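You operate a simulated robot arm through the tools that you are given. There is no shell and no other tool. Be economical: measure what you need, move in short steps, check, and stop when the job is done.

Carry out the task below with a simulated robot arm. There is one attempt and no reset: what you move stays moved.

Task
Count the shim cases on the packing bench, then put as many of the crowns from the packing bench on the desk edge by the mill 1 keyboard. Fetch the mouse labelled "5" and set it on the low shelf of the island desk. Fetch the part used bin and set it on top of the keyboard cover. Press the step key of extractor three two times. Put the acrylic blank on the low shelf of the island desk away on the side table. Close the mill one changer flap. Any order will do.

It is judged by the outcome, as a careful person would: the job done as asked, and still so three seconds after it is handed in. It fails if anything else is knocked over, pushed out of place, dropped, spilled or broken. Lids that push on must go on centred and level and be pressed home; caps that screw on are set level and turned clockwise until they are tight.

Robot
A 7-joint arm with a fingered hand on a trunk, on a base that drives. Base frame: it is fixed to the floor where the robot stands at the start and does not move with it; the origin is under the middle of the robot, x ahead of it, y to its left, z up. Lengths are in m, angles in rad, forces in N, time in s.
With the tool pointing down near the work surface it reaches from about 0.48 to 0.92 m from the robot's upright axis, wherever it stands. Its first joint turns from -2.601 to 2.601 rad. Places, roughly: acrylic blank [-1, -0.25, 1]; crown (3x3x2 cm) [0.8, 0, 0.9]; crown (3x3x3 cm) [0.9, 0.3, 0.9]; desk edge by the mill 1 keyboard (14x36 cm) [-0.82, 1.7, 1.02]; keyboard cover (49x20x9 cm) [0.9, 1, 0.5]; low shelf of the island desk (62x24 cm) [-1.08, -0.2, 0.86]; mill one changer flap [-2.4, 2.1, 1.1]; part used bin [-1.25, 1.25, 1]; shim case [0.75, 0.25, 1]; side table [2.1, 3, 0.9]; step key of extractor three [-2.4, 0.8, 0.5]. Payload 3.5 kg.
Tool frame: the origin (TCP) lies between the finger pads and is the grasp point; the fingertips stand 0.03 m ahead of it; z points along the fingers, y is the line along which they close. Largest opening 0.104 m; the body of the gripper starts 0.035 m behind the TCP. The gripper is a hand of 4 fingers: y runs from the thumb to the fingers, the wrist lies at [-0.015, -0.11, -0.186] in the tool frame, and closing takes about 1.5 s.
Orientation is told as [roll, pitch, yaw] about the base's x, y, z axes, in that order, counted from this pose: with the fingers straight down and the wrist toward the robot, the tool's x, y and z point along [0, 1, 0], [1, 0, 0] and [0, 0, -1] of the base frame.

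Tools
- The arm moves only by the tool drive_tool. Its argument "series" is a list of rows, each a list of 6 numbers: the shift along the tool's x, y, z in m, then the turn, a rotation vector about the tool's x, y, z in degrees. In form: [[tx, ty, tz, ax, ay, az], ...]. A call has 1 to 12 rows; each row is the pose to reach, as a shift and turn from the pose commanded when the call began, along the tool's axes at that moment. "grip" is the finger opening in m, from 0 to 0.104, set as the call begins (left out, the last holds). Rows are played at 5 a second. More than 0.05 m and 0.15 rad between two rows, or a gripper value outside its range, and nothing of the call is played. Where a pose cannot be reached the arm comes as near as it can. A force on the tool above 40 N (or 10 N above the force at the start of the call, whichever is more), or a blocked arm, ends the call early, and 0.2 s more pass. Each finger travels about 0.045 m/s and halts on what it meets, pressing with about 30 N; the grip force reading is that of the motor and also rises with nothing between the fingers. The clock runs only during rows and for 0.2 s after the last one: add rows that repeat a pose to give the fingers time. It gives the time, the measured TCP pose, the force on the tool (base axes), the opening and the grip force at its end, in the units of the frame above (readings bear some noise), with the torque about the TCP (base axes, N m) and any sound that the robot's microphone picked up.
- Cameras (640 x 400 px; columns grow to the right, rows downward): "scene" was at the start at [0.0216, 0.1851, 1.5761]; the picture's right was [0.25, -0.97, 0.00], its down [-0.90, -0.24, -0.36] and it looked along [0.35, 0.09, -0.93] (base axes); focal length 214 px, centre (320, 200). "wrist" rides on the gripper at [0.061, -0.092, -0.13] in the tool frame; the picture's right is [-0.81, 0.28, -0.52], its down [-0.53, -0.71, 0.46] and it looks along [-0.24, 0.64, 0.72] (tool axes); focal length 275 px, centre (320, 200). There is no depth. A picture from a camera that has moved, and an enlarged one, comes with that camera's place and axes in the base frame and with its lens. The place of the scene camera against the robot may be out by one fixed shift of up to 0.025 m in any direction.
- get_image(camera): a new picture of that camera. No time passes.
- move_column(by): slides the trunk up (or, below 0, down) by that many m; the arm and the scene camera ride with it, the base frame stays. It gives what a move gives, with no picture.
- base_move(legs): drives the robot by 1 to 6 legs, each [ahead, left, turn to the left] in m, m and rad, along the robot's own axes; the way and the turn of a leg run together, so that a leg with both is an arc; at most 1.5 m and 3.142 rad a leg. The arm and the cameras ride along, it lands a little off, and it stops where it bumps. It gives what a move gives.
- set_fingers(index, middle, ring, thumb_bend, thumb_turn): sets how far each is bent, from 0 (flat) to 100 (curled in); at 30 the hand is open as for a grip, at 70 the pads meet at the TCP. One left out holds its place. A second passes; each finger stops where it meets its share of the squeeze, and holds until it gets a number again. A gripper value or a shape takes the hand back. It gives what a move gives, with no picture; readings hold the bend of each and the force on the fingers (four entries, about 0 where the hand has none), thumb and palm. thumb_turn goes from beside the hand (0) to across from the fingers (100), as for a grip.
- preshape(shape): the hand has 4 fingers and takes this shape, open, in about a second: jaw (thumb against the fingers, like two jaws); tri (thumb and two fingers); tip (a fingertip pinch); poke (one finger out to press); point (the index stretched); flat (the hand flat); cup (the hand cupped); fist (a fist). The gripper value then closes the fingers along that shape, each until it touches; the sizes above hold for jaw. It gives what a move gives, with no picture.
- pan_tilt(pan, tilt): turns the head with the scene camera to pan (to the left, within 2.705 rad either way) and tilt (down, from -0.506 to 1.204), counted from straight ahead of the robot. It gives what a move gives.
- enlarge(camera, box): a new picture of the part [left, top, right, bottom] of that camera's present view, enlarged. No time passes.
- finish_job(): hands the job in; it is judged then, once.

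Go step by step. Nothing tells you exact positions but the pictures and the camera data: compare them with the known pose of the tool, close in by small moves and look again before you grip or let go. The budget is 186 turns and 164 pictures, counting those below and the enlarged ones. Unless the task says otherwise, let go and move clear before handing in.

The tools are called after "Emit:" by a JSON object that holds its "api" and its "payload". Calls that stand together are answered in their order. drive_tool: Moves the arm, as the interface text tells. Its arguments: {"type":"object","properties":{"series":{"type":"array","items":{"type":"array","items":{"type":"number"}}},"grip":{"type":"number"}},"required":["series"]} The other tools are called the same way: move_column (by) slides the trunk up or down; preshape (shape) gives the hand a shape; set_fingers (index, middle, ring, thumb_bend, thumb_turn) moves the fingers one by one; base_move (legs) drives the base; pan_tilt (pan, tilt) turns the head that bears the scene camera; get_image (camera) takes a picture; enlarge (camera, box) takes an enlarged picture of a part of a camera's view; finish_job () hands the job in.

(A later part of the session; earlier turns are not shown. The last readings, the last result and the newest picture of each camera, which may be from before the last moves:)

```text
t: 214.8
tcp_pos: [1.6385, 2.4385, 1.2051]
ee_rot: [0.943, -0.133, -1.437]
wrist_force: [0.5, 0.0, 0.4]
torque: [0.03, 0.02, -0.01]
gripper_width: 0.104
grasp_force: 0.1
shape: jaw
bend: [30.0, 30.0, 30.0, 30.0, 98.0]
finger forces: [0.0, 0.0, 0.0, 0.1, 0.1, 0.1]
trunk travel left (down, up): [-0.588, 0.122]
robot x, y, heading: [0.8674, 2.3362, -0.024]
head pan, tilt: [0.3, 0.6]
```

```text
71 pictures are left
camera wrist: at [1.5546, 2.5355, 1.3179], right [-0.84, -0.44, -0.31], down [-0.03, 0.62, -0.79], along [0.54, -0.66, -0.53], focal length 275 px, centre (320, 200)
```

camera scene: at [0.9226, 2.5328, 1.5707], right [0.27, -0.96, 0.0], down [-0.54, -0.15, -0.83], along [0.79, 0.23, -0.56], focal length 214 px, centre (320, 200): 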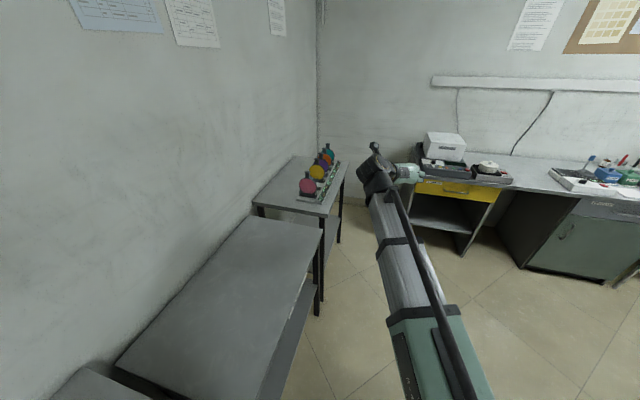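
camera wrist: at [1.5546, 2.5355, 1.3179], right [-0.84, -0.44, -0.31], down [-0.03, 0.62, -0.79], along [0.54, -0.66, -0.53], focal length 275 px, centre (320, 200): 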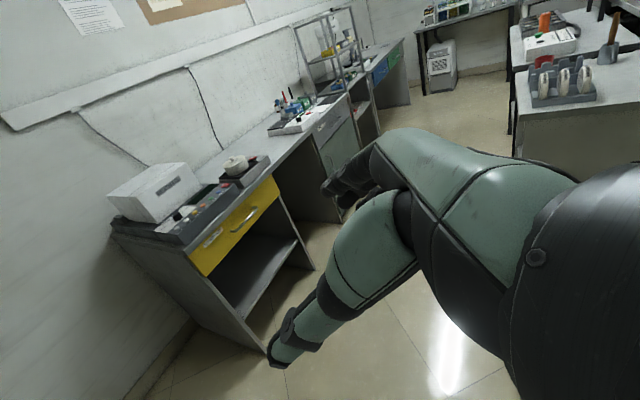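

This pose works (hand pitched ~36° below horizontal, closing sideways). Also the side table with a rack of coloured discs is visible in the corner. Now driving to the island front to grip the PART USED bin by its +y side wall.

Emit:
{"api": "base_move", "payload": {"legs": [[-0.97, 0, 0], [0, -0.43, 0], [0, 0, -3.118], [0, 0.43, 0], [0.2, 0, 0]]}}

Emit:
{"api": "get_image", "payload": {"camera": "wrist"}}

Emit:
{"api": "get_image", "payload": {"camera": "scene"}}

```text
t: 232.8
tcp_pos: [-1.0821, 1.3872, 1.2045]
ee_rot: [0.946, -0.134, 1.73]
wrist_force: [-0.5, -0.5, -0.3]
torque: [-0.01, -0.01, -0.03]
gripper_width: 0.1037
grasp_force: 0.0
shape: jaw
bend: [30.0, 30.0, 30.0, 30.0, 98.0]
finger forces: [0.1, 0.1, 0.0, 0.0, 0.1, 0.1]
trunk travel left (down, up): [-0.588, 0.122]
robot x, y, heading: [-0.3151, 1.5066, -3.139]
head pan, tilt: [0.3, 0.6]
```

```text
70 pictures are left
camera wrist: at [-0.9972, 1.2921, 1.3174], right [0.83, 0.46, -0.31], down [0.04, -0.62, -0.79], along [-0.55, 0.64, -0.53], focal length 275 px, centre (320, 200)
```

wrist: 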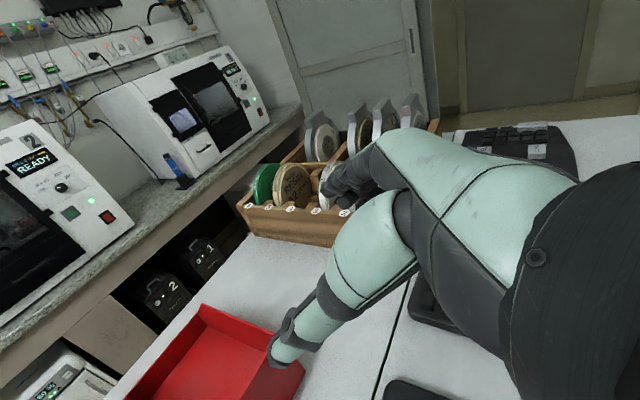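

```text
69 pictures are left
camera scene: at [-0.3393, 1.3124, 1.5706], right [-0.3, 0.95, 0.0], down [0.54, 0.17, -0.82], along [-0.79, -0.25, -0.57], focal length 214 px, centre (320, 200)
```

scene: 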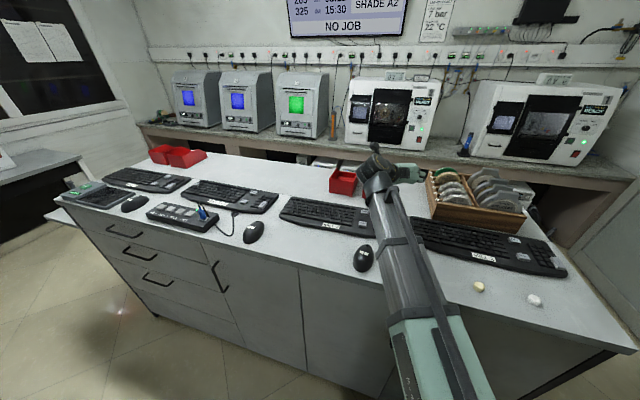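

Bin's +y wall is near y≈1.355. Squaring up the hand (45° pitch) and moving to just above the wall.

Emit:
{"api": "drive_tool", "payload": {"series": [[0.009, -0.008, 0.036, -1, -3.2, 3.8], [0.017, -0.017, 0.072, -2, -6.3, 7.5], [0.026, -0.025, 0.108, -3, -9.5, 11.3]], "grip": 0.075}}

Emit:
{"api": "get_image", "payload": {"camera": "wrist"}}

Emit:
{"api": "enlarge", "payload": {"camera": "scene", "box": [300, 130, 460, 230]}}

```text
t: 233.6
tcp_pos: [-1.1824, 1.3516, 1.1609]
ee_rot: [0.79, -0.016, 1.561]
wrist_force: [0.6, -0.7, 0.1]
torque: [0.01, -0.02, -0.01]
gripper_width: 0.0753
grasp_force: 0.1
shape: jaw
bend: [27.0, 36.0, 33.0, 56.0, 99.0]
finger forces: [0.0, 0.0, 0.0, 0.1, 0.1, 0.1]
trunk travel left (down, up): [-0.588, 0.122]
robot x, y, heading: [-0.314, 1.5104, -3.14]
head pan, tilt: [0.3, 0.6]
```

```text
68 pictures are left
camera wrist: at [-1.1343, 1.2571, 1.2934], right [0.94, 0.27, -0.21], down [0.04, -0.7, -0.71], along [-0.34, 0.66, -0.67], focal length 275 px, centre (320, 200)
```

wrist: 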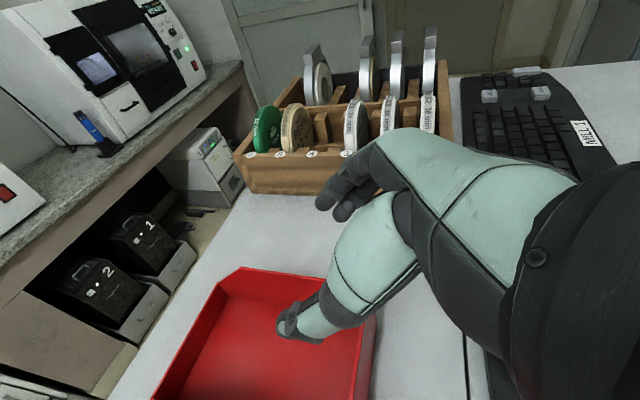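

```text
4.00 times, centred on (380, 180) of scene
camera zoom: at [-0.3389, 1.3123, 1.5706], right [-0.3, 0.95, 0.0], down [0.54, 0.17, -0.82], along [-0.79, -0.25, -0.57], focal length 858 px, centre (80, 280)
```

zoom: 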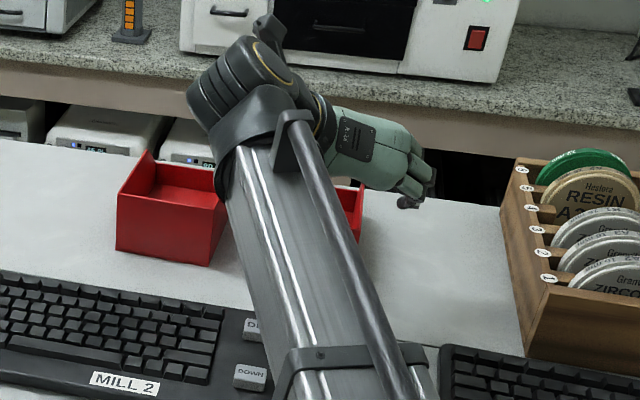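

Bin walls: +y wall at y≈1.372, back wall x≈-1.159, front x≈-1.318. Descending to straddle the wall.

Emit:
{"api": "drive_tool", "payload": {"series": [[-0.018, 0.0185, 0, 0, 0, 0], [-0.0356, 0.0185, 0.01, 0, 0, 0], [-0.0356, 0.0185, 0.035, 0, 0, 0], [-0.0356, 0.0185, 0.055, 0, 0, 0], [-0.0356, 0.0185, 0.072, 0, 0, 0]]}}

Emit:
{"api": "get_image", "payload": {"camera": "wrist"}}

```text
t: 234.8
tcp_pos: [-1.2069, 1.373, 1.0858]
ee_rot: [0.791, -0.016, 1.561]
wrist_force: [0.0, 0.6, 0.5]
torque: [0.01, -0.03, 0.0]
gripper_width: 0.0755
grasp_force: 0.0
shape: jaw
bend: [27.0, 36.0, 33.0, 56.0, 99.0]
finger forces: [0.1, 0.1, 0.0, 0.0, 0.1, 0.0]
trunk travel left (down, up): [-0.588, 0.122]
robot x, y, heading: [-0.3124, 1.5078, -3.141]
head pan, tilt: [0.3, 0.6]
```

```text
66 pictures are left
camera wrist: at [-1.1588, 1.2778, 1.2184], right [0.94, 0.27, -0.21], down [0.04, -0.7, -0.71], along [-0.34, 0.66, -0.67], focal length 275 px, centre (320, 200)
```

wrist: 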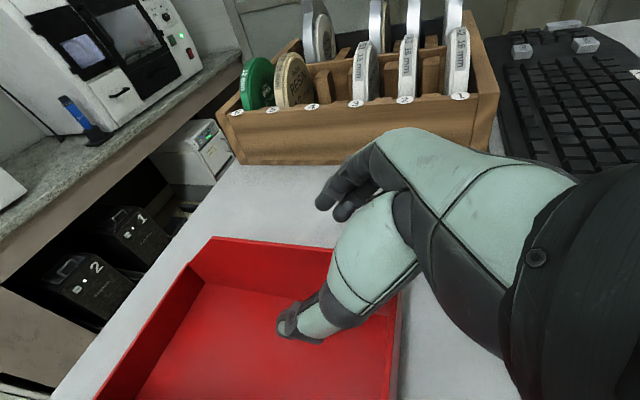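

Thumb is inside, fingers outside the wall. Closing.

Emit:
{"api": "drive_tool", "payload": {"series": [[0, 0, 0, 0, 0, 0], [0, 0, 0, 0, 0, 0], [0, 0, 0, 0, 0, 0], [0, 0, 0, 0, 0, 0], [0, 0, 0, 0, 0, 0], [0, 0, 0, 0, 0, 0], [0, 0, 0, 0, 0, 0], [0, 0, 0, 0, 0, 0]], "grip": 0.0}}

Emit:
{"api": "get_image", "payload": {"camera": "wrist"}}

```text
t: 236.6
tcp_pos: [-1.2062, 1.3722, 1.0847]
ee_rot: [0.791, -0.014, 1.563]
wrist_force: [-0.2, -0.7, -0.5]
torque: [0.07, 0.04, 0.01]
gripper_width: 0.0
grasp_force: 30.0
shape: jaw
bend: [70.0, 70.0, 70.0, 68.0, 100.0]
finger forces: [16.5, 7.7, 3.1, 0.1, 27.6, 0.0]
trunk travel left (down, up): [-0.588, 0.122]
robot x, y, heading: [-0.3119, 1.5043, -3.139]
head pan, tilt: [0.3, 0.6]
```

```text
65 pictures are left
camera wrist: at [-1.1585, 1.2778, 1.2185], right [0.94, 0.27, -0.21], down [0.04, -0.7, -0.71], along [-0.34, 0.66, -0.67], focal length 275 px, centre (320, 200)
```

wrist: 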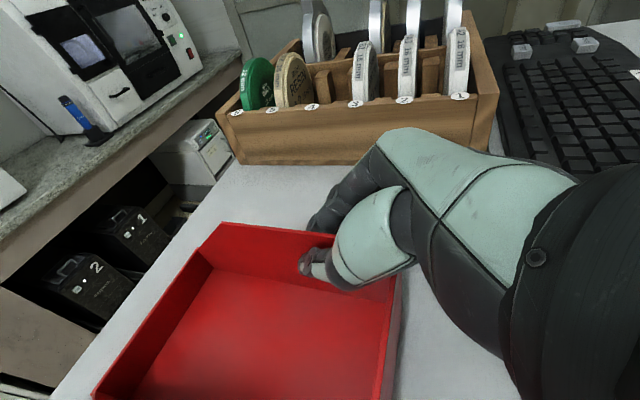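

Wall gripped (index, middle, thumb loaded). Lifting.

Emit:
{"api": "drive_tool", "payload": {"series": [[0.014, 0, -0.014, 0, 0, 0], [0.028, 0, -0.028, 0, 0, 0], [0.05, 0, -0.05, 0, 0, 0], [0.078, 0, -0.078, 0, 0, 0], [0.106, 0, -0.106, 0, 0, 0]]}}

Emit:
{"api": "get_image", "payload": {"camera": "wrist"}}

Emit:
{"api": "get_image", "payload": {"camera": "scene"}}

```text
t: 237.8
tcp_pos: [-1.2045, 1.3702, 1.2337]
ee_rot: [0.791, -0.016, 1.562]
wrist_force: [0.1, -0.3, -0.9]
torque: [0.08, -0.03, -0.03]
gripper_width: 0.0001
grasp_force: 29.9
shape: jaw
bend: [70.0, 70.0, 70.0, 68.0, 100.0]
finger forces: [17.2, 7.7, 3.1, 0.0, 28.0, 0.1]
trunk travel left (down, up): [-0.588, 0.122]
robot x, y, heading: [-0.3127, 1.507, -3.144]
head pan, tilt: [0.3, 0.6]
```

```text
64 pictures are left
camera wrist: at [-1.1566, 1.2765, 1.3673], right [0.94, 0.27, -0.21], down [0.05, -0.7, -0.71], along [-0.34, 0.66, -0.67], focal length 275 px, centre (320, 200)
```

wrist: 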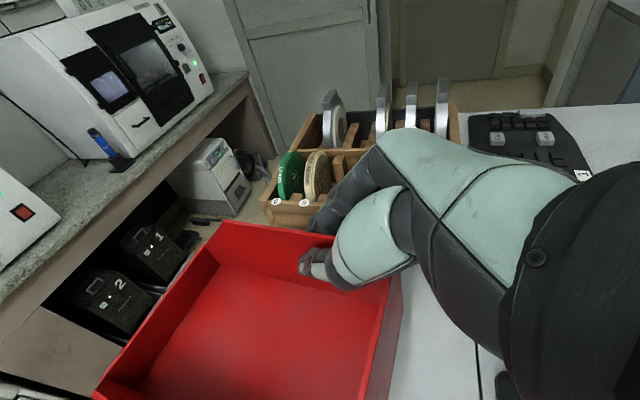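

```text
63 pictures are left
camera scene: at [-0.3385, 1.3124, 1.5706], right [-0.3, 0.95, 0.0], down [0.54, 0.17, -0.83], along [-0.79, -0.25, -0.56], focal length 214 px, centre (320, 200)
```

scene: 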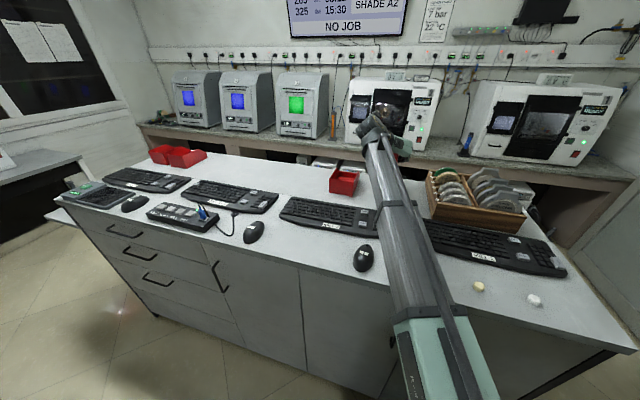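

Bin is held level. Driving it to the left end of the packing bench, facing the open end at an angle.

Emit:
{"api": "base_move", "payload": {"legs": [[-0.2, 0, 0], [0, -0.75, 0], [0, 0, 1.921], [0.1, 0.33, 0]]}}

Emit:
{"api": "get_image", "payload": {"camera": "wrist"}}

```text
t: 249.4
tcp_pos: [0.6332, 1.4523, 1.2339]
ee_rot: [0.791, -0.016, -2.851]
wrist_force: [0.3, 0.6, -2.1]
torque: [0.04, 0.07, -0.01]
gripper_width: 0.0
grasp_force: 30.2
shape: jaw
bend: [70.0, 70.0, 70.0, 69.0, 100.0]
finger forces: [17.2, 7.5, 3.0, 0.1, 27.9, 0.0]
trunk travel left (down, up): [-0.588, 0.122]
robot x, y, heading: [0.2436, 2.2597, -1.272]
head pan, tilt: [0.3, 0.6]
```

```text
62 pictures are left
camera wrist: at [0.7097, 1.5262, 1.3668], right [-0.53, 0.82, -0.21], down [0.66, 0.25, -0.71], along [-0.53, -0.52, -0.67], focal length 275 px, centre (320, 200)
```

wrist: 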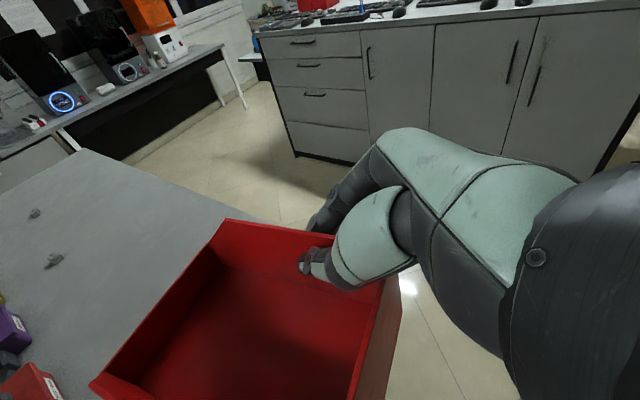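

Backing slightly, aligning, then lowering the column in front of the bench end.

Emit:
{"api": "base_move", "payload": {"legs": [[-0.13, 0.08, 0]]}}

Emit:
{"api": "move_column", "payload": {"by": -0.3}}

Emit:
{"api": "move_column", "payload": {"by": -0.25}}

Emit:
{"api": "pan_tilt", "payload": {"pan": 0.1, "tilt": 0.45}}

Emit:
{"api": "get_image", "payload": {"camera": "scene"}}

Emit:
{"api": "get_image", "payload": {"camera": "wrist"}}

```text
t: 250.9
tcp_pos: [0.6628, 1.5733, 1.2345]
ee_rot: [0.792, -0.017, -2.855]
wrist_force: [0.5, 1.0, -0.9]
torque: [0.02, 0.05, -0.05]
gripper_width: 0.0
grasp_force: 30.4
shape: jaw
bend: [70.0, 70.0, 70.0, 69.0, 100.0]
finger forces: [17.4, 7.6, 3.0, 0.0, 28.1, 0.1]
trunk travel left (down, up): [-0.588, 0.122]
robot x, y, heading: [0.2757, 2.3858, -1.273]
head pan, tilt: [0.3, 0.6]
stopped in leg 1: the robot was blocked; the commanded pose is now the measured one
```

```text
t: 253.9
tcp_pos: [0.6632, 1.5714, 0.9345]
ee_rot: [0.791, -0.014, -2.856]
wrist_force: [0.6, 0.5, -0.6]
torque: [0.02, 0.07, -0.01]
gripper_width: 0.0002
grasp_force: 30.0
shape: jaw
bend: [70.0, 70.0, 70.0, 69.0, 100.0]
finger forces: [17.5, 7.6, 3.0, 0.1, 28.1, 0.0]
trunk travel left (down, up): [-0.288, 0.422]
robot x, y, heading: [0.2748, 2.3891, -1.279]
head pan, tilt: [0.3, 0.6]
```

```text
t: 256.5
tcp_pos: [0.6622, 1.5726, 0.6841]
ee_rot: [0.789, -0.016, -2.853]
wrist_force: [0.6, -0.4, -2.1]
torque: [0.03, 0.06, -0.02]
gripper_width: 0.0
grasp_force: 30.0
shape: jaw
bend: [70.0, 70.0, 70.0, 69.0, 100.0]
finger forces: [17.6, 7.5, 3.1, 0.0, 28.1, 0.0]
trunk travel left (down, up): [-0.038, 0.672]
robot x, y, heading: [0.277, 2.3903, -1.27]
head pan, tilt: [0.3, 0.6]
```

```text
t: 257.2
tcp_pos: [0.6624, 1.5725, 0.6835]
ee_rot: [0.791, -0.018, -2.855]
wrist_force: [-0.4, 0.2, -0.4]
torque: [0.01, 0.07, -0.02]
gripper_width: 0.0001
grasp_force: 30.1
shape: jaw
bend: [70.0, 70.0, 70.0, 69.0, 100.0]
finger forces: [17.6, 7.6, 3.0, 0.0, 28.2, 0.0]
trunk travel left (down, up): [-0.038, 0.672]
robot x, y, heading: [0.2714, 2.3885, -1.278]
head pan, tilt: [0.099, 0.45]
```

```text
61 pictures are left
camera scene: at [0.4698, 2.3956, 1.0342], right [-0.92, -0.39, 0.0], down [-0.17, 0.4, -0.9], along [0.35, -0.83, -0.44], focal length 214 px, centre (320, 200)
```

scene: 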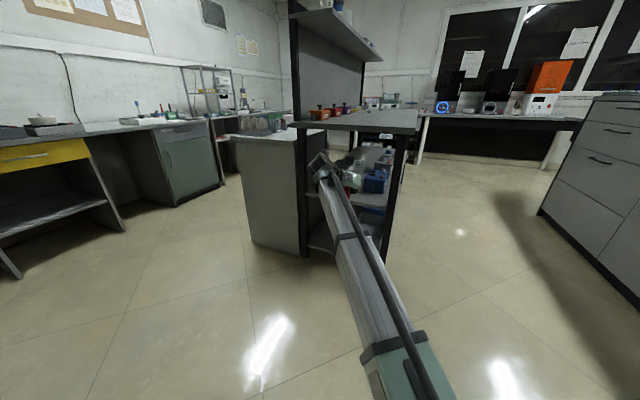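

```text
60 pictures are left
camera wrist: at [0.7379, 1.6464, 0.8169], right [-0.53, 0.82, -0.21], down [0.66, 0.25, -0.71], along [-0.53, -0.51, -0.67], focal length 275 px, centre (320, 200)
```

wrist: 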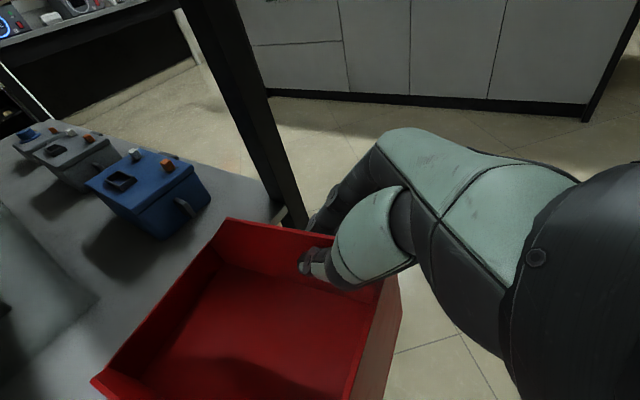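

Emit:
{"api": "enlarge", "payload": {"camera": "scene", "box": [290, 100, 430, 230]}}

```text
3.08 times, centred on (360, 165) of scene
camera zoom: at [0.4698, 2.3956, 1.0342], right [-0.92, -0.39, 0.0], down [-0.17, 0.4, -0.9], along [0.35, -0.83, -0.44], focal length 660 px, centre (197, 308)
```

zoom: 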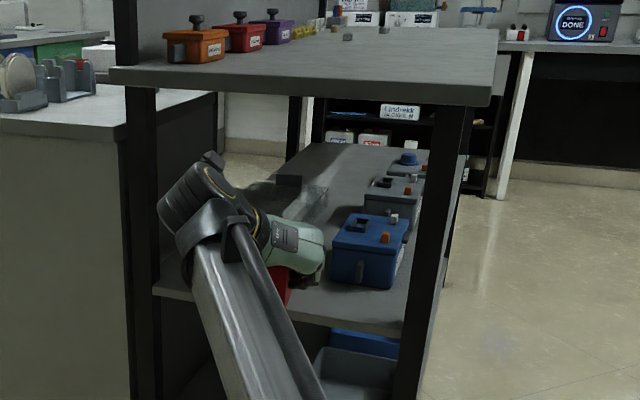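

The entry is tight but feasible: wrist top ≈ TCP+0.18, bench underside ≈0.86. Lowering a little and driving in halfway.

Emit:
{"api": "move_column", "payload": {"by": -0.024}}

Emit:
{"api": "base_move", "payload": {"legs": [[0.23, 0.022, 0]]}}

Emit:
{"api": "get_image", "payload": {"camera": "wrist"}}

Emit:
{"api": "enlarge", "payload": {"camera": "scene", "box": [270, 60, 430, 230]}}

```text
t: 257.9
tcp_pos: [0.6626, 1.5721, 0.6596]
ee_rot: [0.792, -0.015, -2.855]
wrist_force: [-0.4, -0.1, -1.3]
torque: [0.05, 0.07, 0.02]
gripper_width: 0.0
grasp_force: 29.5
shape: jaw
bend: [70.0, 70.0, 70.0, 69.0, 100.0]
finger forces: [17.6, 7.6, 3.0, 0.0, 28.1, 0.0]
trunk travel left (down, up): [-0.014, 0.696]
robot x, y, heading: [0.2724, 2.3857, -1.275]
head pan, tilt: [0.099, 0.45]
```

```text
t: 259.6
tcp_pos: [0.7518, 1.3592, 0.6607]
ee_rot: [0.791, -0.016, -2.854]
wrist_force: [-0.2, 0.7, -1.1]
torque: [0.05, 0.06, -0.01]
gripper_width: 0.0
grasp_force: 29.9
shape: jaw
bend: [70.0, 70.0, 70.0, 69.0, 100.0]
finger forces: [17.7, 7.6, 3.0, 0.0, 28.0, 0.1]
trunk travel left (down, up): [-0.014, 0.696]
robot x, y, heading: [0.3593, 2.1691, -1.269]
head pan, tilt: [0.099, 0.45]
```

```text
58 pictures are left
camera wrist: at [0.8271, 1.4322, 0.7929], right [-0.53, 0.82, -0.21], down [0.66, 0.25, -0.71], along [-0.53, -0.52, -0.67], focal length 275 px, centre (320, 200)
```

wrist: 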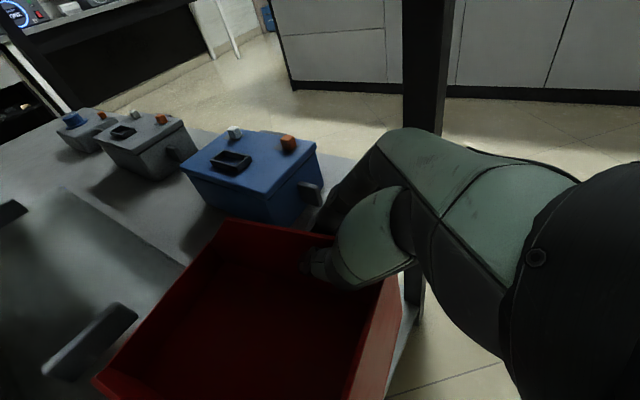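

```text
2.35 times, centred on (350, 145) of scene
camera zoom: at [0.5584, 2.1812, 1.0102], right [-0.92, -0.39, 0.0], down [-0.17, 0.4, -0.9], along [0.35, -0.83, -0.44], focal length 505 px, centre (249, 329)
```

zoom: 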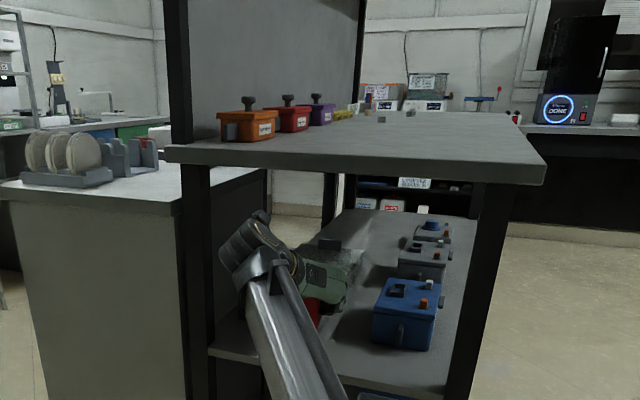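

I need a clearer look at the cover before going further.

Emit:
{"api": "enlarge", "payload": {"camera": "wrist", "box": [0, 170, 240, 400]}}

Emit:
{"api": "enlarge", "payload": {"camera": "scene", "box": [335, 130, 405, 200]}}

```text
1.74 times, centred on (120, 285) of wrist
camera zoom: at [0.8271, 1.4322, 0.7929], right [-0.53, 0.82, -0.21], down [0.66, 0.25, -0.71], along [-0.53, -0.52, -0.67], focal length 479 px, centre (668, 52)
```

zoom: 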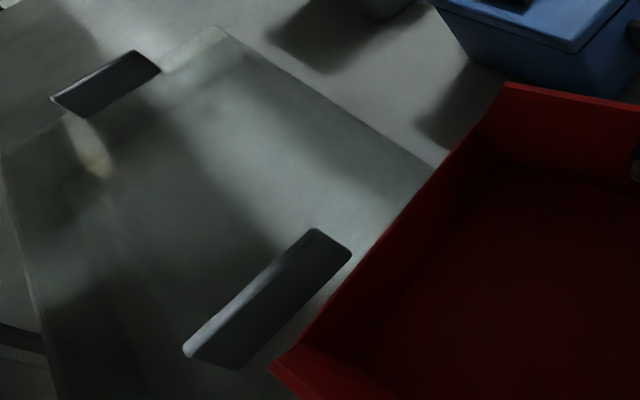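

```text
5.71 times, centred on (370, 165) of scene
camera zoom: at [0.5584, 2.1812, 1.0102], right [-0.92, -0.39, 0.0], down [-0.17, 0.4, -0.9], along [0.35, -0.83, -0.44], focal length 1226 px, centre (34, 400)
```

zoom: 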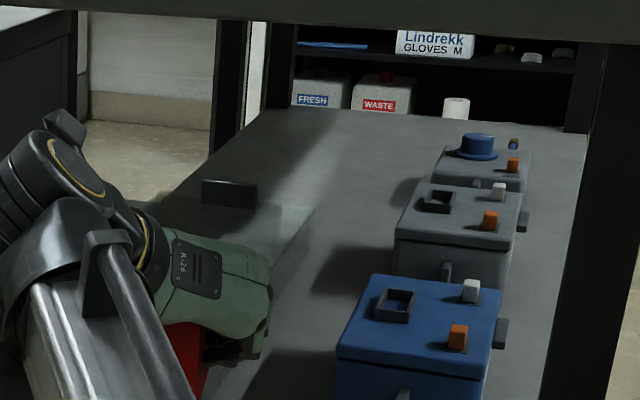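

The clear cover has two top handles (near one at y≈1.195, top ≈0.615) with flat space between them (y≈0.89–1.17, top ≈0.575). I'll tilt the bin nose-up 20° to lower the wrist, raise it over the near handle, and then go in.

Emit:
{"api": "drive_tool", "payload": {"series": [[0.01, 0, -0.01, 0, 6.7, 0], [0.02, 0, -0.02, 0, 13.4, 0], [0.0297, 0, -0.0294, 0, 20, 0]]}}

Emit:
{"api": "enlarge", "payload": {"camera": "scene", "box": [270, 60, 430, 230]}}

```text
t: 260.4
tcp_pos: [0.7524, 1.3586, 0.7015]
ee_rot: [1.14, -0.016, -2.853]
wrist_force: [0.6, -0.2, -0.8]
torque: [0.03, 0.07, 0.01]
gripper_width: 0.0
grasp_force: 29.6
shape: jaw
bend: [70.0, 70.0, 70.0, 69.0, 100.0]
finger forces: [17.1, 7.5, 3.3, 0.1, 28.2, 0.0]
trunk travel left (down, up): [-0.014, 0.696]
robot x, y, heading: [0.3581, 2.173, -1.268]
head pan, tilt: [0.099, 0.45]
```

```text
2.35 times, centred on (350, 145) of scene
camera zoom: at [0.5584, 2.1812, 1.0102], right [-0.92, -0.39, 0.0], down [-0.17, 0.4, -0.9], along [0.35, -0.83, -0.44], focal length 505 px, centre (249, 329)
```

zoom: 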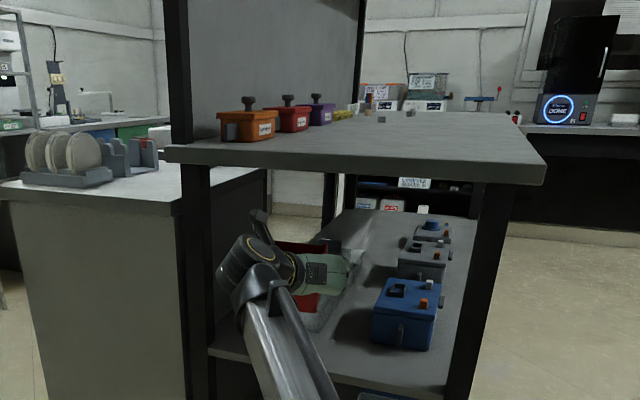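

Clearance is slim; tilting another 8°.

Emit:
{"api": "drive_tool", "payload": {"series": [[0.002, 0, -0.001, 0, 8, 0]]}}

Emit:
{"api": "base_move", "payload": {"legs": [[0.15, -0.01, 0]]}}

Emit:
{"api": "get_image", "payload": {"camera": "wrist"}}

Emit:
{"api": "enlarge", "payload": {"camera": "scene", "box": [270, 60, 430, 230]}}

```text
t: 260.9
tcp_pos: [0.7531, 1.3568, 0.7033]
ee_rot: [1.281, -0.017, -2.856]
wrist_force: [-0.3, -0.7, -0.8]
torque: [0.07, 0.1, -0.02]
gripper_width: 0.0
grasp_force: 29.5
shape: jaw
bend: [70.0, 70.0, 70.0, 69.0, 100.0]
finger forces: [17.2, 7.7, 3.3, 0.1, 28.1, 0.1]
trunk travel left (down, up): [-0.014, 0.696]
robot x, y, heading: [0.3602, 2.1718, -1.273]
head pan, tilt: [0.099, 0.45]
```

```text
t: 262.2
tcp_pos: [0.7893, 1.2088, 0.7038]
ee_rot: [1.28, -0.016, -2.854]
wrist_force: [0.7, 0.0, -1.0]
torque: [0.09, 0.09, 0.0]
gripper_width: 0.0
grasp_force: 29.5
shape: jaw
bend: [70.0, 70.0, 70.0, 69.0, 100.0]
finger forces: [17.2, 7.7, 3.2, 0.0, 28.1, 0.1]
trunk travel left (down, up): [-0.014, 0.696]
robot x, y, heading: [0.3944, 2.0208, -1.271]
head pan, tilt: [0.099, 0.45]
```

```text
53 pictures are left
camera wrist: at [0.8482, 1.3382, 0.7971], right [-0.48, 0.62, -0.62], down [0.75, -0.07, -0.65], along [-0.45, -0.78, -0.43], focal length 275 px, centre (320, 200)
```

wrist: 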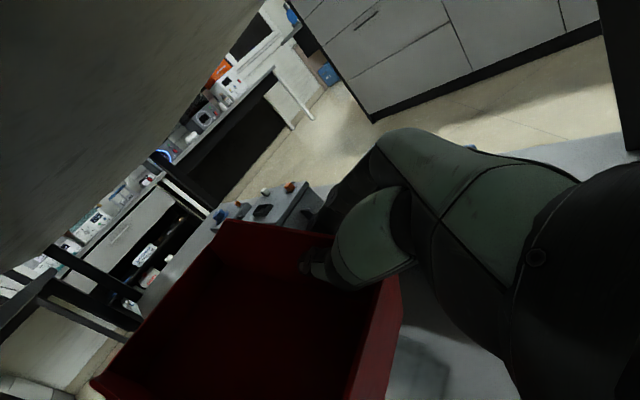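

```text
2.35 times, centred on (350, 145) of scene
camera zoom: at [0.5943, 2.0317, 1.0102], right [-0.92, -0.39, 0.0], down [-0.17, 0.4, -0.9], along [0.35, -0.83, -0.44], focal length 505 px, centre (249, 329)
```

zoom: 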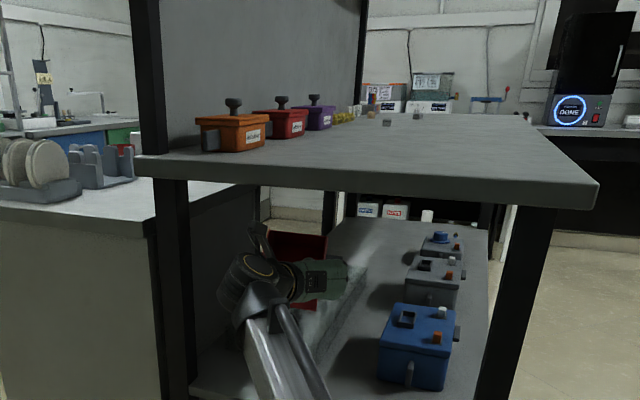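

Clearance under the bench top is good (~5 cm). Driving in the remaining 15 cm.

Emit:
{"api": "base_move", "payload": {"legs": [[0.146, -0.008, 0]]}}

Emit:
{"api": "enlarge", "payload": {"camera": "scene", "box": [270, 60, 430, 230]}}

```text
t: 263.6
tcp_pos: [0.8284, 1.0676, 0.7037]
ee_rot: [1.28, -0.015, -2.85]
wrist_force: [-0.7, -0.4, -1.3]
torque: [0.08, 0.09, 0.05]
gripper_width: 0.0
grasp_force: 29.9
shape: jaw
bend: [70.0, 70.0, 70.0, 69.0, 100.0]
finger forces: [17.2, 7.7, 3.3, 0.0, 28.1, 0.0]
trunk travel left (down, up): [-0.014, 0.696]
robot x, y, heading: [0.434, 1.8805, -1.27]
head pan, tilt: [0.099, 0.45]
```

```text
2.35 times, centred on (350, 145) of scene
camera zoom: at [0.6303, 1.8898, 1.0102], right [-0.92, -0.39, 0.0], down [-0.17, 0.4, -0.9], along [0.35, -0.83, -0.44], focal length 505 px, centre (249, 329)
```

zoom: 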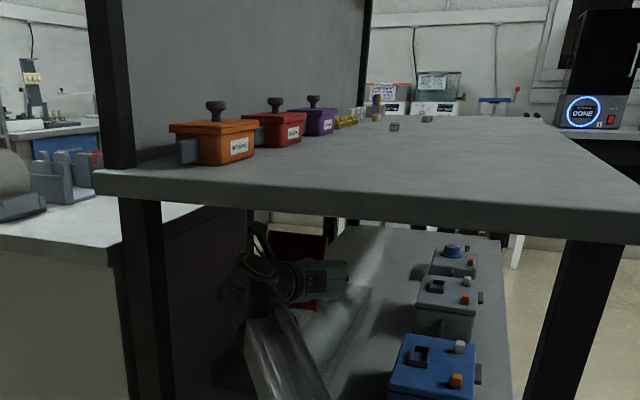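

Bin is between the handles. Levelling it while lowering to just above the cover.

Emit:
{"api": "drive_tool", "payload": {"series": [[-0.0228, 0, 0.0069, 0, -7, 0], [-0.037, 0, 0.0112, 0, -14, 0], [-0.0447, 0, 0.0135, 0, -21, 0], [-0.0513, 0, 0.0155, 0, -28, 0]]}}

Emit:
{"api": "get_image", "payload": {"camera": "wrist"}}

Emit:
{"api": "enlarge", "payload": {"camera": "scene", "box": [310, 120, 400, 210]}}

```text
t: 264.6
tcp_pos: [0.8288, 1.068, 0.6508]
ee_rot: [0.788, -0.015, -2.85]
wrist_force: [0.0, -1.6, -1.8]
torque: [0.0, 0.07, 0.02]
gripper_width: 0.0002
grasp_force: 30.0
shape: jaw
bend: [70.0, 70.0, 70.0, 69.0, 100.0]
finger forces: [17.6, 7.6, 2.9, 0.0, 27.9, 0.0]
trunk travel left (down, up): [-0.014, 0.696]
robot x, y, heading: [0.4318, 1.8819, -1.268]
head pan, tilt: [0.099, 0.45]
```

```text
50 pictures are left
camera wrist: at [0.9033, 1.1422, 0.7832], right [-0.54, 0.82, -0.21], down [0.66, 0.25, -0.71], along [-0.53, -0.52, -0.67], focal length 275 px, centre (320, 200)
```

wrist: 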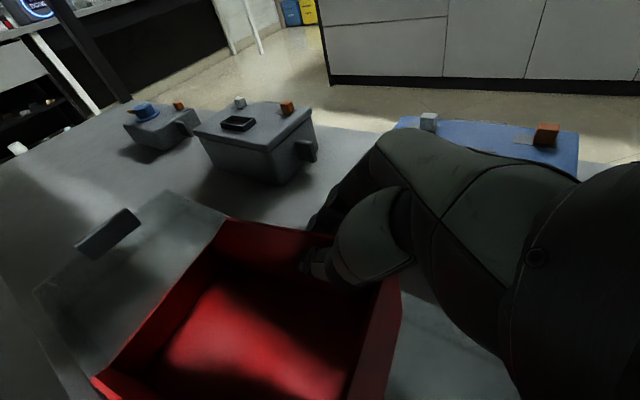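

```text
4.44 times, centred on (355, 165) of scene
camera zoom: at [0.6304, 1.8898, 1.0102], right [-0.92, -0.39, 0.0], down [-0.17, 0.4, -0.9], along [0.35, -0.83, -0.44], focal length 953 px, centre (164, 356)
```

zoom: 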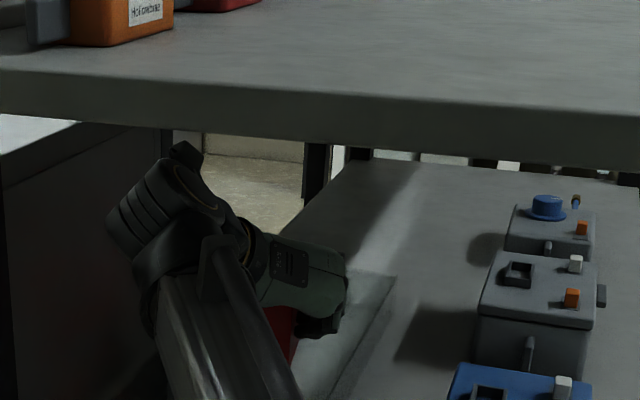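

Level and positioned between the handles. Creeping down to contact.

Emit:
{"api": "drive_tool", "payload": {"series": [[-0.0025, 0, 0.0025, 0, 0, 0], [-0.0045, 0, 0.0045, 0, 0, 0], [-0.0065, 0, 0.0065, 0, 0, 0], [-0.0085, 0, 0.0085, 0, 0, 0]]}}

```text
t: 265.6
tcp_pos: [0.8288, 1.0682, 0.6371]
ee_rot: [0.79, -0.016, -2.85]
wrist_force: [0.4, -0.1, -1.3]
torque: [0.02, 0.06, -0.01]
gripper_width: 0.0
grasp_force: 30.3
shape: jaw
bend: [70.0, 70.0, 70.0, 69.0, 100.0]
finger forces: [17.5, 7.5, 3.0, 0.0, 28.0, 0.0]
trunk travel left (down, up): [-0.014, 0.696]
robot x, y, heading: [0.4306, 1.8795, -1.271]
head pan, tilt: [0.099, 0.45]
```

Emit:
{"api": "drive_tool", "payload": {"series": [[-0.0025, 0, 0.0025, 0, 0, 0], [-0.005, 0, 0.005, 0, 0, 0], [-0.0075, 0, 0.0075, 0, 0, 0], [-0.01, 0, 0.01, 0, 0, 0]]}}

```text
t: 266.6
tcp_pos: [0.8265, 1.0659, 0.6234]
ee_rot: [0.79, -0.019, -2.849]
wrist_force: [0.5, -0.5, -0.2]
torque: [-0.07, 0.08, 0.0]
gripper_width: 0.0
grasp_force: 29.6
shape: jaw
bend: [70.0, 70.0, 70.0, 69.0, 100.0]
finger forces: [17.8, 7.6, 2.8, 0.1, 28.1, 0.1]
trunk travel left (down, up): [-0.014, 0.696]
robot x, y, heading: [0.4272, 1.8782, -1.269]
head pan, tilt: [0.099, 0.45]
```

Emit:
{"api": "drive_tool", "payload": {"series": [[-0.0015, 0, 0.0015, 0, 0, 0], [-0.003, 0, 0.003, 0, 0, 0], [-0.0045, 0, 0.0045, 0, 0, 0]]}}

Emit:
{"api": "enlarge", "payload": {"camera": "wrist", "box": [20, 170, 420, 400]}}

```text
t: 267.4
tcp_pos: [0.8283, 1.0674, 0.6192]
ee_rot: [0.794, -0.017, -2.852]
wrist_force: [0.4, -0.1, 6.6]
torque: [-0.18, 0.02, 0.01]
gripper_width: 0.0
grasp_force: 30.6
shape: jaw
bend: [70.0, 70.0, 70.0, 69.0, 100.0]
finger forces: [18.2, 7.3, 2.9, 0.0, 28.6, 0.0]
trunk travel left (down, up): [-0.014, 0.696]
robot x, y, heading: [0.4324, 1.8741, -1.271]
head pan, tilt: [0.099, 0.45]
```

```text
1.60 times, centred on (220, 285) of wrist
camera zoom: at [0.902, 1.1421, 0.7515], right [-0.54, 0.82, -0.21], down [0.66, 0.25, -0.71], along [-0.53, -0.52, -0.67], focal length 440 px, centre (480, 64)
```

zoom: 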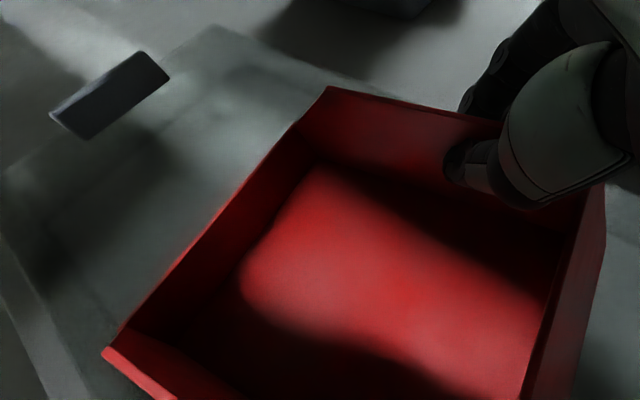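

Bin rests on the cover (contact ~7 N). Releasing.

Emit:
{"api": "drive_tool", "payload": {"series": [[0.0015, 0, -0.0015, 0, 0, 0], [0.0015, 0, -0.0015, 0, 0, 0], [0.0015, 0, -0.0015, 0, 0, 0], [0.0015, 0, -0.0015, 0, 0, 0], [0.0015, 0, -0.0015, 0, 0, 0], [0.0015, 0, -0.0015, 0, 0, 0]], "grip": 0.06}}

Emit:
{"api": "get_image", "payload": {"camera": "wrist"}}

```text
t: 268.8
tcp_pos: [0.828, 1.0673, 0.6203]
ee_rot: [0.791, -0.015, -2.851]
wrist_force: [0.3, 0.1, 0.0]
torque: [-0.02, -0.01, -0.02]
gripper_width: 0.0597
grasp_force: 0.0
shape: jaw
bend: [74.0, 42.0, 38.0, 66.0, 100.0]
finger forces: [0.1, 0.1, 0.1, 0.0, 0.1, 0.1]
trunk travel left (down, up): [-0.014, 0.696]
robot x, y, heading: [0.4288, 1.8849, -1.273]
head pan, tilt: [0.099, 0.45]
```

```text
47 pictures are left
camera wrist: at [0.9019, 1.1415, 0.7524], right [-0.54, 0.82, -0.21], down [0.66, 0.25, -0.71], along [-0.53, -0.52, -0.67], focal length 275 px, centre (320, 200)
```

wrist: 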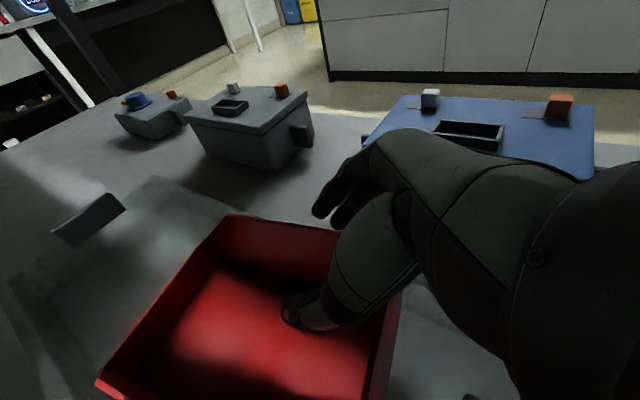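

Bin sits on the cover. The index still reads bent, so opening a bit more before backing out.

Emit:
{"api": "drive_tool", "payload": {"series": [[0, 0, 0, 0, 0, 0], [0, 0, 0, 0, 0, 0], [0, 0, 0, 0, 0, 0], [0, 0, 0, 0, 0, 0]], "grip": 0.078}}

```text
t: 269.8
tcp_pos: [0.827, 1.0671, 0.6207]
ee_rot: [0.79, -0.016, -2.85]
wrist_force: [-0.8, -0.6, 0.5]
torque: [0.02, 0.01, -0.03]
gripper_width: 0.0778
grasp_force: 0.1
shape: jaw
bend: [27.0, 36.0, 33.0, 54.0, 99.0]
finger forces: [0.0, 0.0, 0.1, 0.0, 0.0, 0.1]
trunk travel left (down, up): [-0.014, 0.696]
robot x, y, heading: [0.431, 1.883, -1.269]
head pan, tilt: [0.099, 0.45]
```

Backing out along the finger direction with a slight flattening, then reversing the base.

Emit:
{"api": "drive_tool", "payload": {"series": [[0, 0, -0.015, 0, 0, 0], [0, 0, -0.03, 0, 2, 0], [0, 0, -0.045, 0, 4, 0], [0, 0, -0.06, 0, 7, 0], [0, 0, -0.075, 0, 10, 0], [0, 0, -0.09, 0, 14, 0]]}}

Emit:
{"api": "get_image", "payload": {"camera": "wrist"}}

```text
t: 271.2
tcp_pos: [0.8096, 1.1281, 0.6823]
ee_rot: [1.034, -0.016, -2.851]
wrist_force: [-0.7, 0.1, 0.3]
torque: [0.0, -0.01, -0.01]
gripper_width: 0.0776
grasp_force: 0.0
shape: jaw
bend: [27.0, 36.0, 33.0, 54.0, 99.0]
finger forces: [0.0, 0.0, 0.0, 0.0, 0.0, 0.0]
trunk travel left (down, up): [-0.014, 0.696]
robot x, y, heading: [0.4332, 1.8777, -1.27]
head pan, tilt: [0.099, 0.45]
```

```text
46 pictures are left
camera wrist: at [0.8755, 1.233, 0.8002], right [-0.52, 0.74, -0.43], down [0.71, 0.09, -0.7], along [-0.48, -0.67, -0.57], focal length 275 px, centre (320, 200)
```

wrist: 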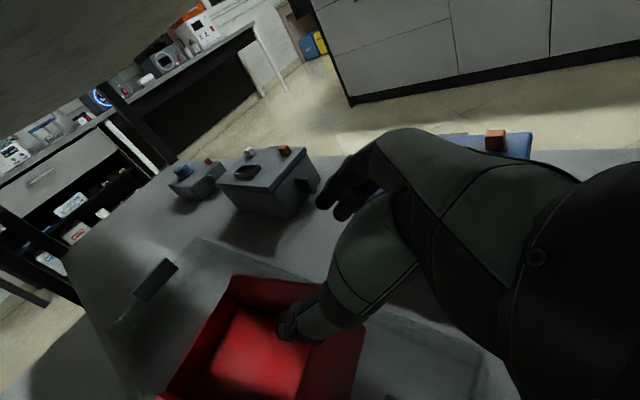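

Clear of the bin. Reversing out and raising the column.

Emit:
{"api": "base_move", "payload": {"legs": [[-0.36, 0, 0]]}}

Emit:
{"api": "move_column", "payload": {"by": 0.4}}

Emit:
{"api": "enlarge", "payload": {"camera": "scene", "box": [270, 130, 430, 260]}}

```text
t: 273.5
tcp_pos: [0.6963, 1.4716, 0.6829]
ee_rot: [1.033, -0.015, -2.858]
wrist_force: [-0.2, 0.2, 0.6]
torque: [0.01, 0.02, -0.02]
gripper_width: 0.0777
grasp_force: 0.0
shape: jaw
bend: [27.0, 36.0, 33.0, 54.0, 99.0]
finger forces: [0.0, 0.0, 0.0, 0.0, 0.0, 0.0]
trunk travel left (down, up): [-0.014, 0.696]
robot x, y, heading: [0.3248, 2.227, -1.277]
head pan, tilt: [0.099, 0.45]
```

```text
t: 277.4
tcp_pos: [0.6967, 1.4728, 1.0831]
ee_rot: [1.035, -0.015, -2.857]
wrist_force: [-0.1, -0.3, -0.4]
torque: [0.03, -0.01, -0.02]
gripper_width: 0.0777
grasp_force: 0.1
shape: jaw
bend: [27.0, 36.0, 33.0, 54.0, 99.0]
finger forces: [0.1, 0.1, 0.1, 0.0, 0.1, 0.0]
trunk travel left (down, up): [-0.414, 0.296]
robot x, y, heading: [0.3265, 2.226, -1.277]
head pan, tilt: [0.099, 0.45]
```

```text
3.08 times, centred on (350, 195) of scene
camera zoom: at [0.5237, 2.2356, 1.4102], right [-0.92, -0.38, 0.0], down [-0.17, 0.4, -0.9], along [0.34, -0.83, -0.44], focal length 660 px, centre (228, 215)
```

zoom: 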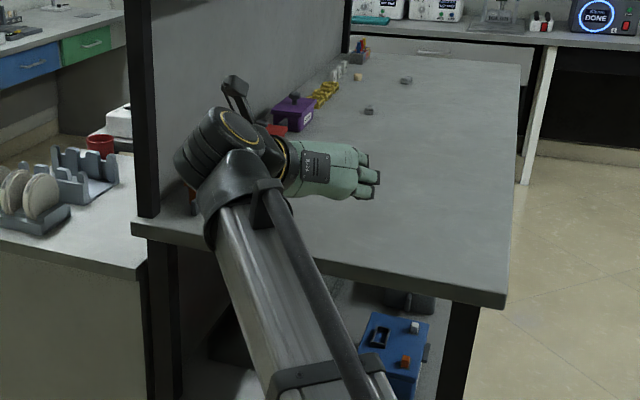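

The bench is undisturbed. Now for mouse 5: raising, pointing the hand straight down (closing sideways), and driving to the island front near mouse 5.

Emit:
{"api": "move_column", "payload": {"by": 0.25}}

Emit:
{"api": "drive_tool", "payload": {"series": [[0, 0, 0, 0, -7.4, 0], [0, 0, 0, 0, -14.8, 0], [0, 0, 0, 0, -22.2, 0], [0, 0, 0, 0, -29.6, 0], [0, 0, 0, 0, -37, 0], [0, 0, 0, 0, -44.4, 0], [0, 0, 0, 0, -51.8, 0], [0, 0, 0, 0, -59.2, 0]]}}

Emit:
{"api": "base_move", "payload": {"legs": [[0, 0, -1.865], [0.33, 0, 0], [0, 1.03, 0], [0, 1.03, 0], [0.15, 0, 0]]}}

Emit:
{"api": "pan_tilt", "payload": {"pan": 0.4, "tilt": 0.9}}

Emit:
{"api": "get_image", "payload": {"camera": "scene"}}

Emit:
{"api": "get_image", "payload": {"camera": "wrist"}}

```text
t: 279.9
tcp_pos: [0.6967, 1.4726, 1.3344]
ee_rot: [1.035, -0.016, -2.858]
wrist_force: [0.1, -0.5, 0.6]
torque: [-0.01, 0.04, 0.01]
gripper_width: 0.0776
grasp_force: 0.0
shape: jaw
bend: [27.0, 36.0, 33.0, 54.0, 99.0]
finger forces: [0.1, 0.0, 0.1, 0.1, 0.0, 0.0]
trunk travel left (down, up): [-0.664, 0.046]
robot x, y, heading: [0.3298, 2.229, -1.277]
head pan, tilt: [0.099, 0.45]
```

```text
t: 281.7
tcp_pos: [0.6921, 1.4661, 1.3263]
ee_rot: [0.074, -0.015, -2.853]
wrist_force: [0.0, 0.1, 0.0]
torque: [-0.02, -0.01, 0.0]
gripper_width: 0.0775
grasp_force: 0.0
shape: jaw
bend: [27.0, 36.0, 33.0, 54.0, 99.0]
finger forces: [0.0, 0.0, 0.0, 0.0, 0.1, 0.1]
out of reach, approached as far as the arm can: row 8
trunk travel left (down, up): [-0.664, 0.046]
robot x, y, heading: [0.3283, 2.2287, -1.279]
head pan, tilt: [0.099, 0.45]
```

```text
t: 299.1
tcp_pos: [-0.9034, -0.017, 1.3251]
ee_rot: [0.075, -0.015, 1.612]
wrist_force: [0.0, -0.1, -0.5]
torque: [-0.02, -0.05, -0.01]
gripper_width: 0.0777
grasp_force: 0.0
shape: jaw
bend: [27.0, 36.0, 33.0, 54.0, 99.0]
finger forces: [0.0, 0.1, 0.0, 0.0, 0.0, 0.0]
trunk travel left (down, up): [-0.664, 0.046]
robot x, y, heading: [-0.0735, 0.1499, -3.097]
head pan, tilt: [0.099, 0.45]
```

```text
t: 300.0
tcp_pos: [-0.9038, -0.0185, 1.3278]
ee_rot: [0.076, -0.015, 1.613]
wrist_force: [0.2, 0.4, 0.8]
torque: [-0.03, 0.02, 0.0]
gripper_width: 0.0777
grasp_force: 0.2
shape: jaw
bend: [27.0, 36.0, 33.0, 54.0, 99.0]
finger forces: [0.0, 0.0, 0.0, 0.0, 0.0, 0.0]
trunk travel left (down, up): [-0.664, 0.046]
robot x, y, heading: [-0.0777, 0.1483, -3.097]
head pan, tilt: [0.4, 0.901]
```

```text
44 pictures are left
camera scene: at [-0.078, -0.0489, 1.622], right [-0.43, 0.9, 0.0], down [0.71, 0.34, -0.62], along [-0.56, -0.27, -0.78], focal length 214 px, centre (320, 200)
```

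scene: 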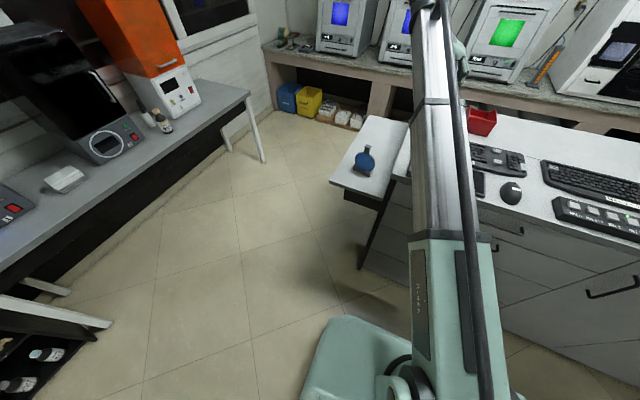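

```text
43 pictures are left
camera wrist: at [-0.9508, -0.1136, 1.4588], right [0.84, 0.3, 0.46], down [0.53, -0.68, -0.51], along [0.16, 0.66, -0.73], focal length 275 px, centre (320, 200)
```

wrist: 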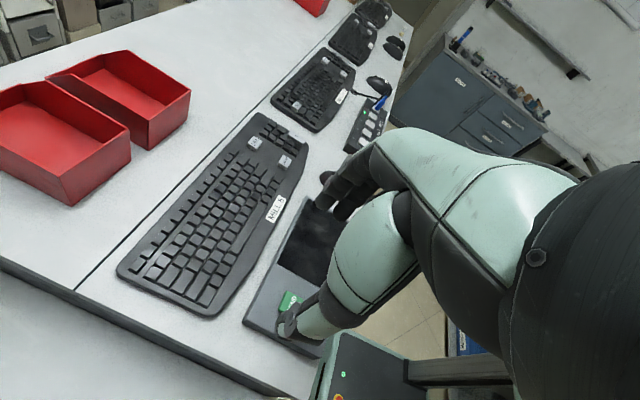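

Mouse 5 is at about (-0.81,0.345). Moving the hand above it.

Emit:
{"api": "drive_tool", "payload": {"series": [[-0.0116, 0.0404, 0.01, 0, 0, 0], [-0.0231, 0.0809, 0.02, 0, 0, 0], [-0.0347, 0.1213, 0.03, 0, 0, 0], [-0.0462, 0.1618, 0.04, 0, 0, 0], [-0.0578, 0.2022, 0.06, 0, 0, 0], [-0.0693, 0.2427, 0.08, 0, 0, 0], [-0.0809, 0.2831, 0.1, 0, 0, 0], [-0.0924, 0.3236, 0.12, 0, 0, 0], [-0.104, 0.364, 0.14, 0, 0, 0], [-0.104, 0.364, 0.17, 0, 0, 0]], "grip": 0.104}}

Emit:
{"api": "get_image", "payload": {"camera": "wrist"}}

```text
t: 302.2
tcp_pos: [-0.8292, 0.3528, 1.1538]
ee_rot: [0.075, -0.016, 1.613]
wrist_force: [0.0, 0.1, 0.6]
torque: [0.02, 0.04, 0.01]
gripper_width: 0.1036
grasp_force: 0.0
shape: jaw
bend: [30.0, 30.0, 30.0, 30.0, 98.0]
finger forces: [0.0, 0.1, 0.1, 0.1, 0.0, 0.0]
trunk travel left (down, up): [-0.664, 0.046]
robot x, y, heading: [-0.0758, 0.1559, -3.096]
head pan, tilt: [0.4, 0.901]
```

```text
42 pictures are left
camera wrist: at [-0.8759, 0.2562, 1.2865], right [0.84, 0.3, 0.46], down [0.53, -0.68, -0.51], along [0.16, 0.66, -0.73], focal length 275 px, centre (320, 200)
```

wrist: 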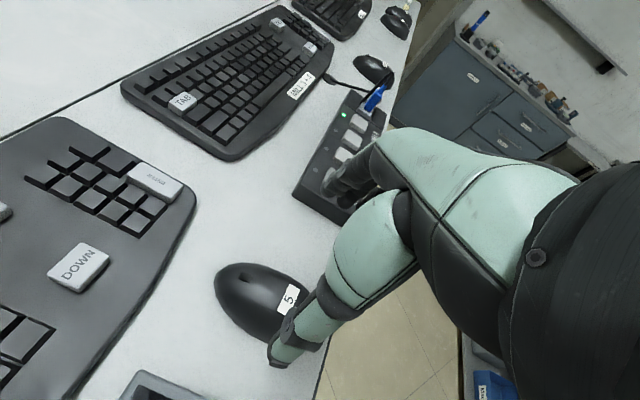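

Mouse centre at (-0.822,0.339). Centring and descending over it.

Emit:
{"api": "drive_tool", "payload": {"series": [[-0.0055, -0.0133, 0.02, 0, 0, 0], [-0.0055, -0.0133, 0.05, 0, 0, 0], [-0.0055, -0.0133, 0.075, 0, 0, 0], [-0.0055, -0.0133, 0.095, 0, 0, 0]], "grip": 0.09}}

Emit:
{"api": "get_image", "payload": {"camera": "wrist"}}

```text
t: 303.2
tcp_pos: [-0.8292, 0.3398, 1.0565]
ee_rot: [0.077, -0.014, 1.612]
wrist_force: [-0.3, 0.2, -0.5]
torque: [0.01, 0.05, 0.01]
gripper_width: 0.0904
grasp_force: 0.0
shape: jaw
bend: [28.0, 32.0, 30.0, 41.0, 98.0]
finger forces: [0.0, 0.0, 0.0, 0.1, 0.0, 0.0]
trunk travel left (down, up): [-0.664, 0.046]
robot x, y, heading: [-0.0713, 0.1515, -3.092]
head pan, tilt: [0.4, 0.901]
```

```text
41 pictures are left
camera wrist: at [-0.8772, 0.2447, 1.1907], right [0.84, 0.3, 0.46], down [0.53, -0.68, -0.51], along [0.16, 0.66, -0.73], focal length 275 px, centre (320, 200)
```

wrist: 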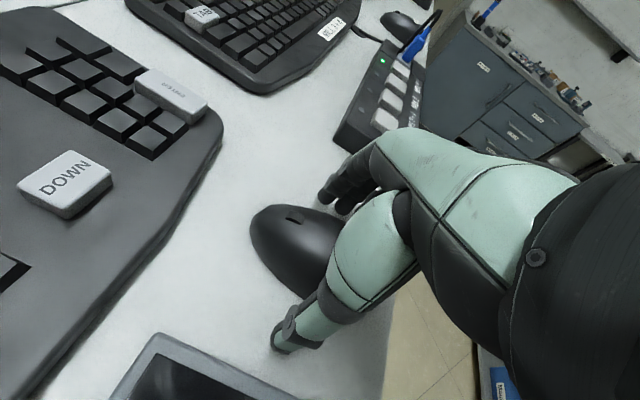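

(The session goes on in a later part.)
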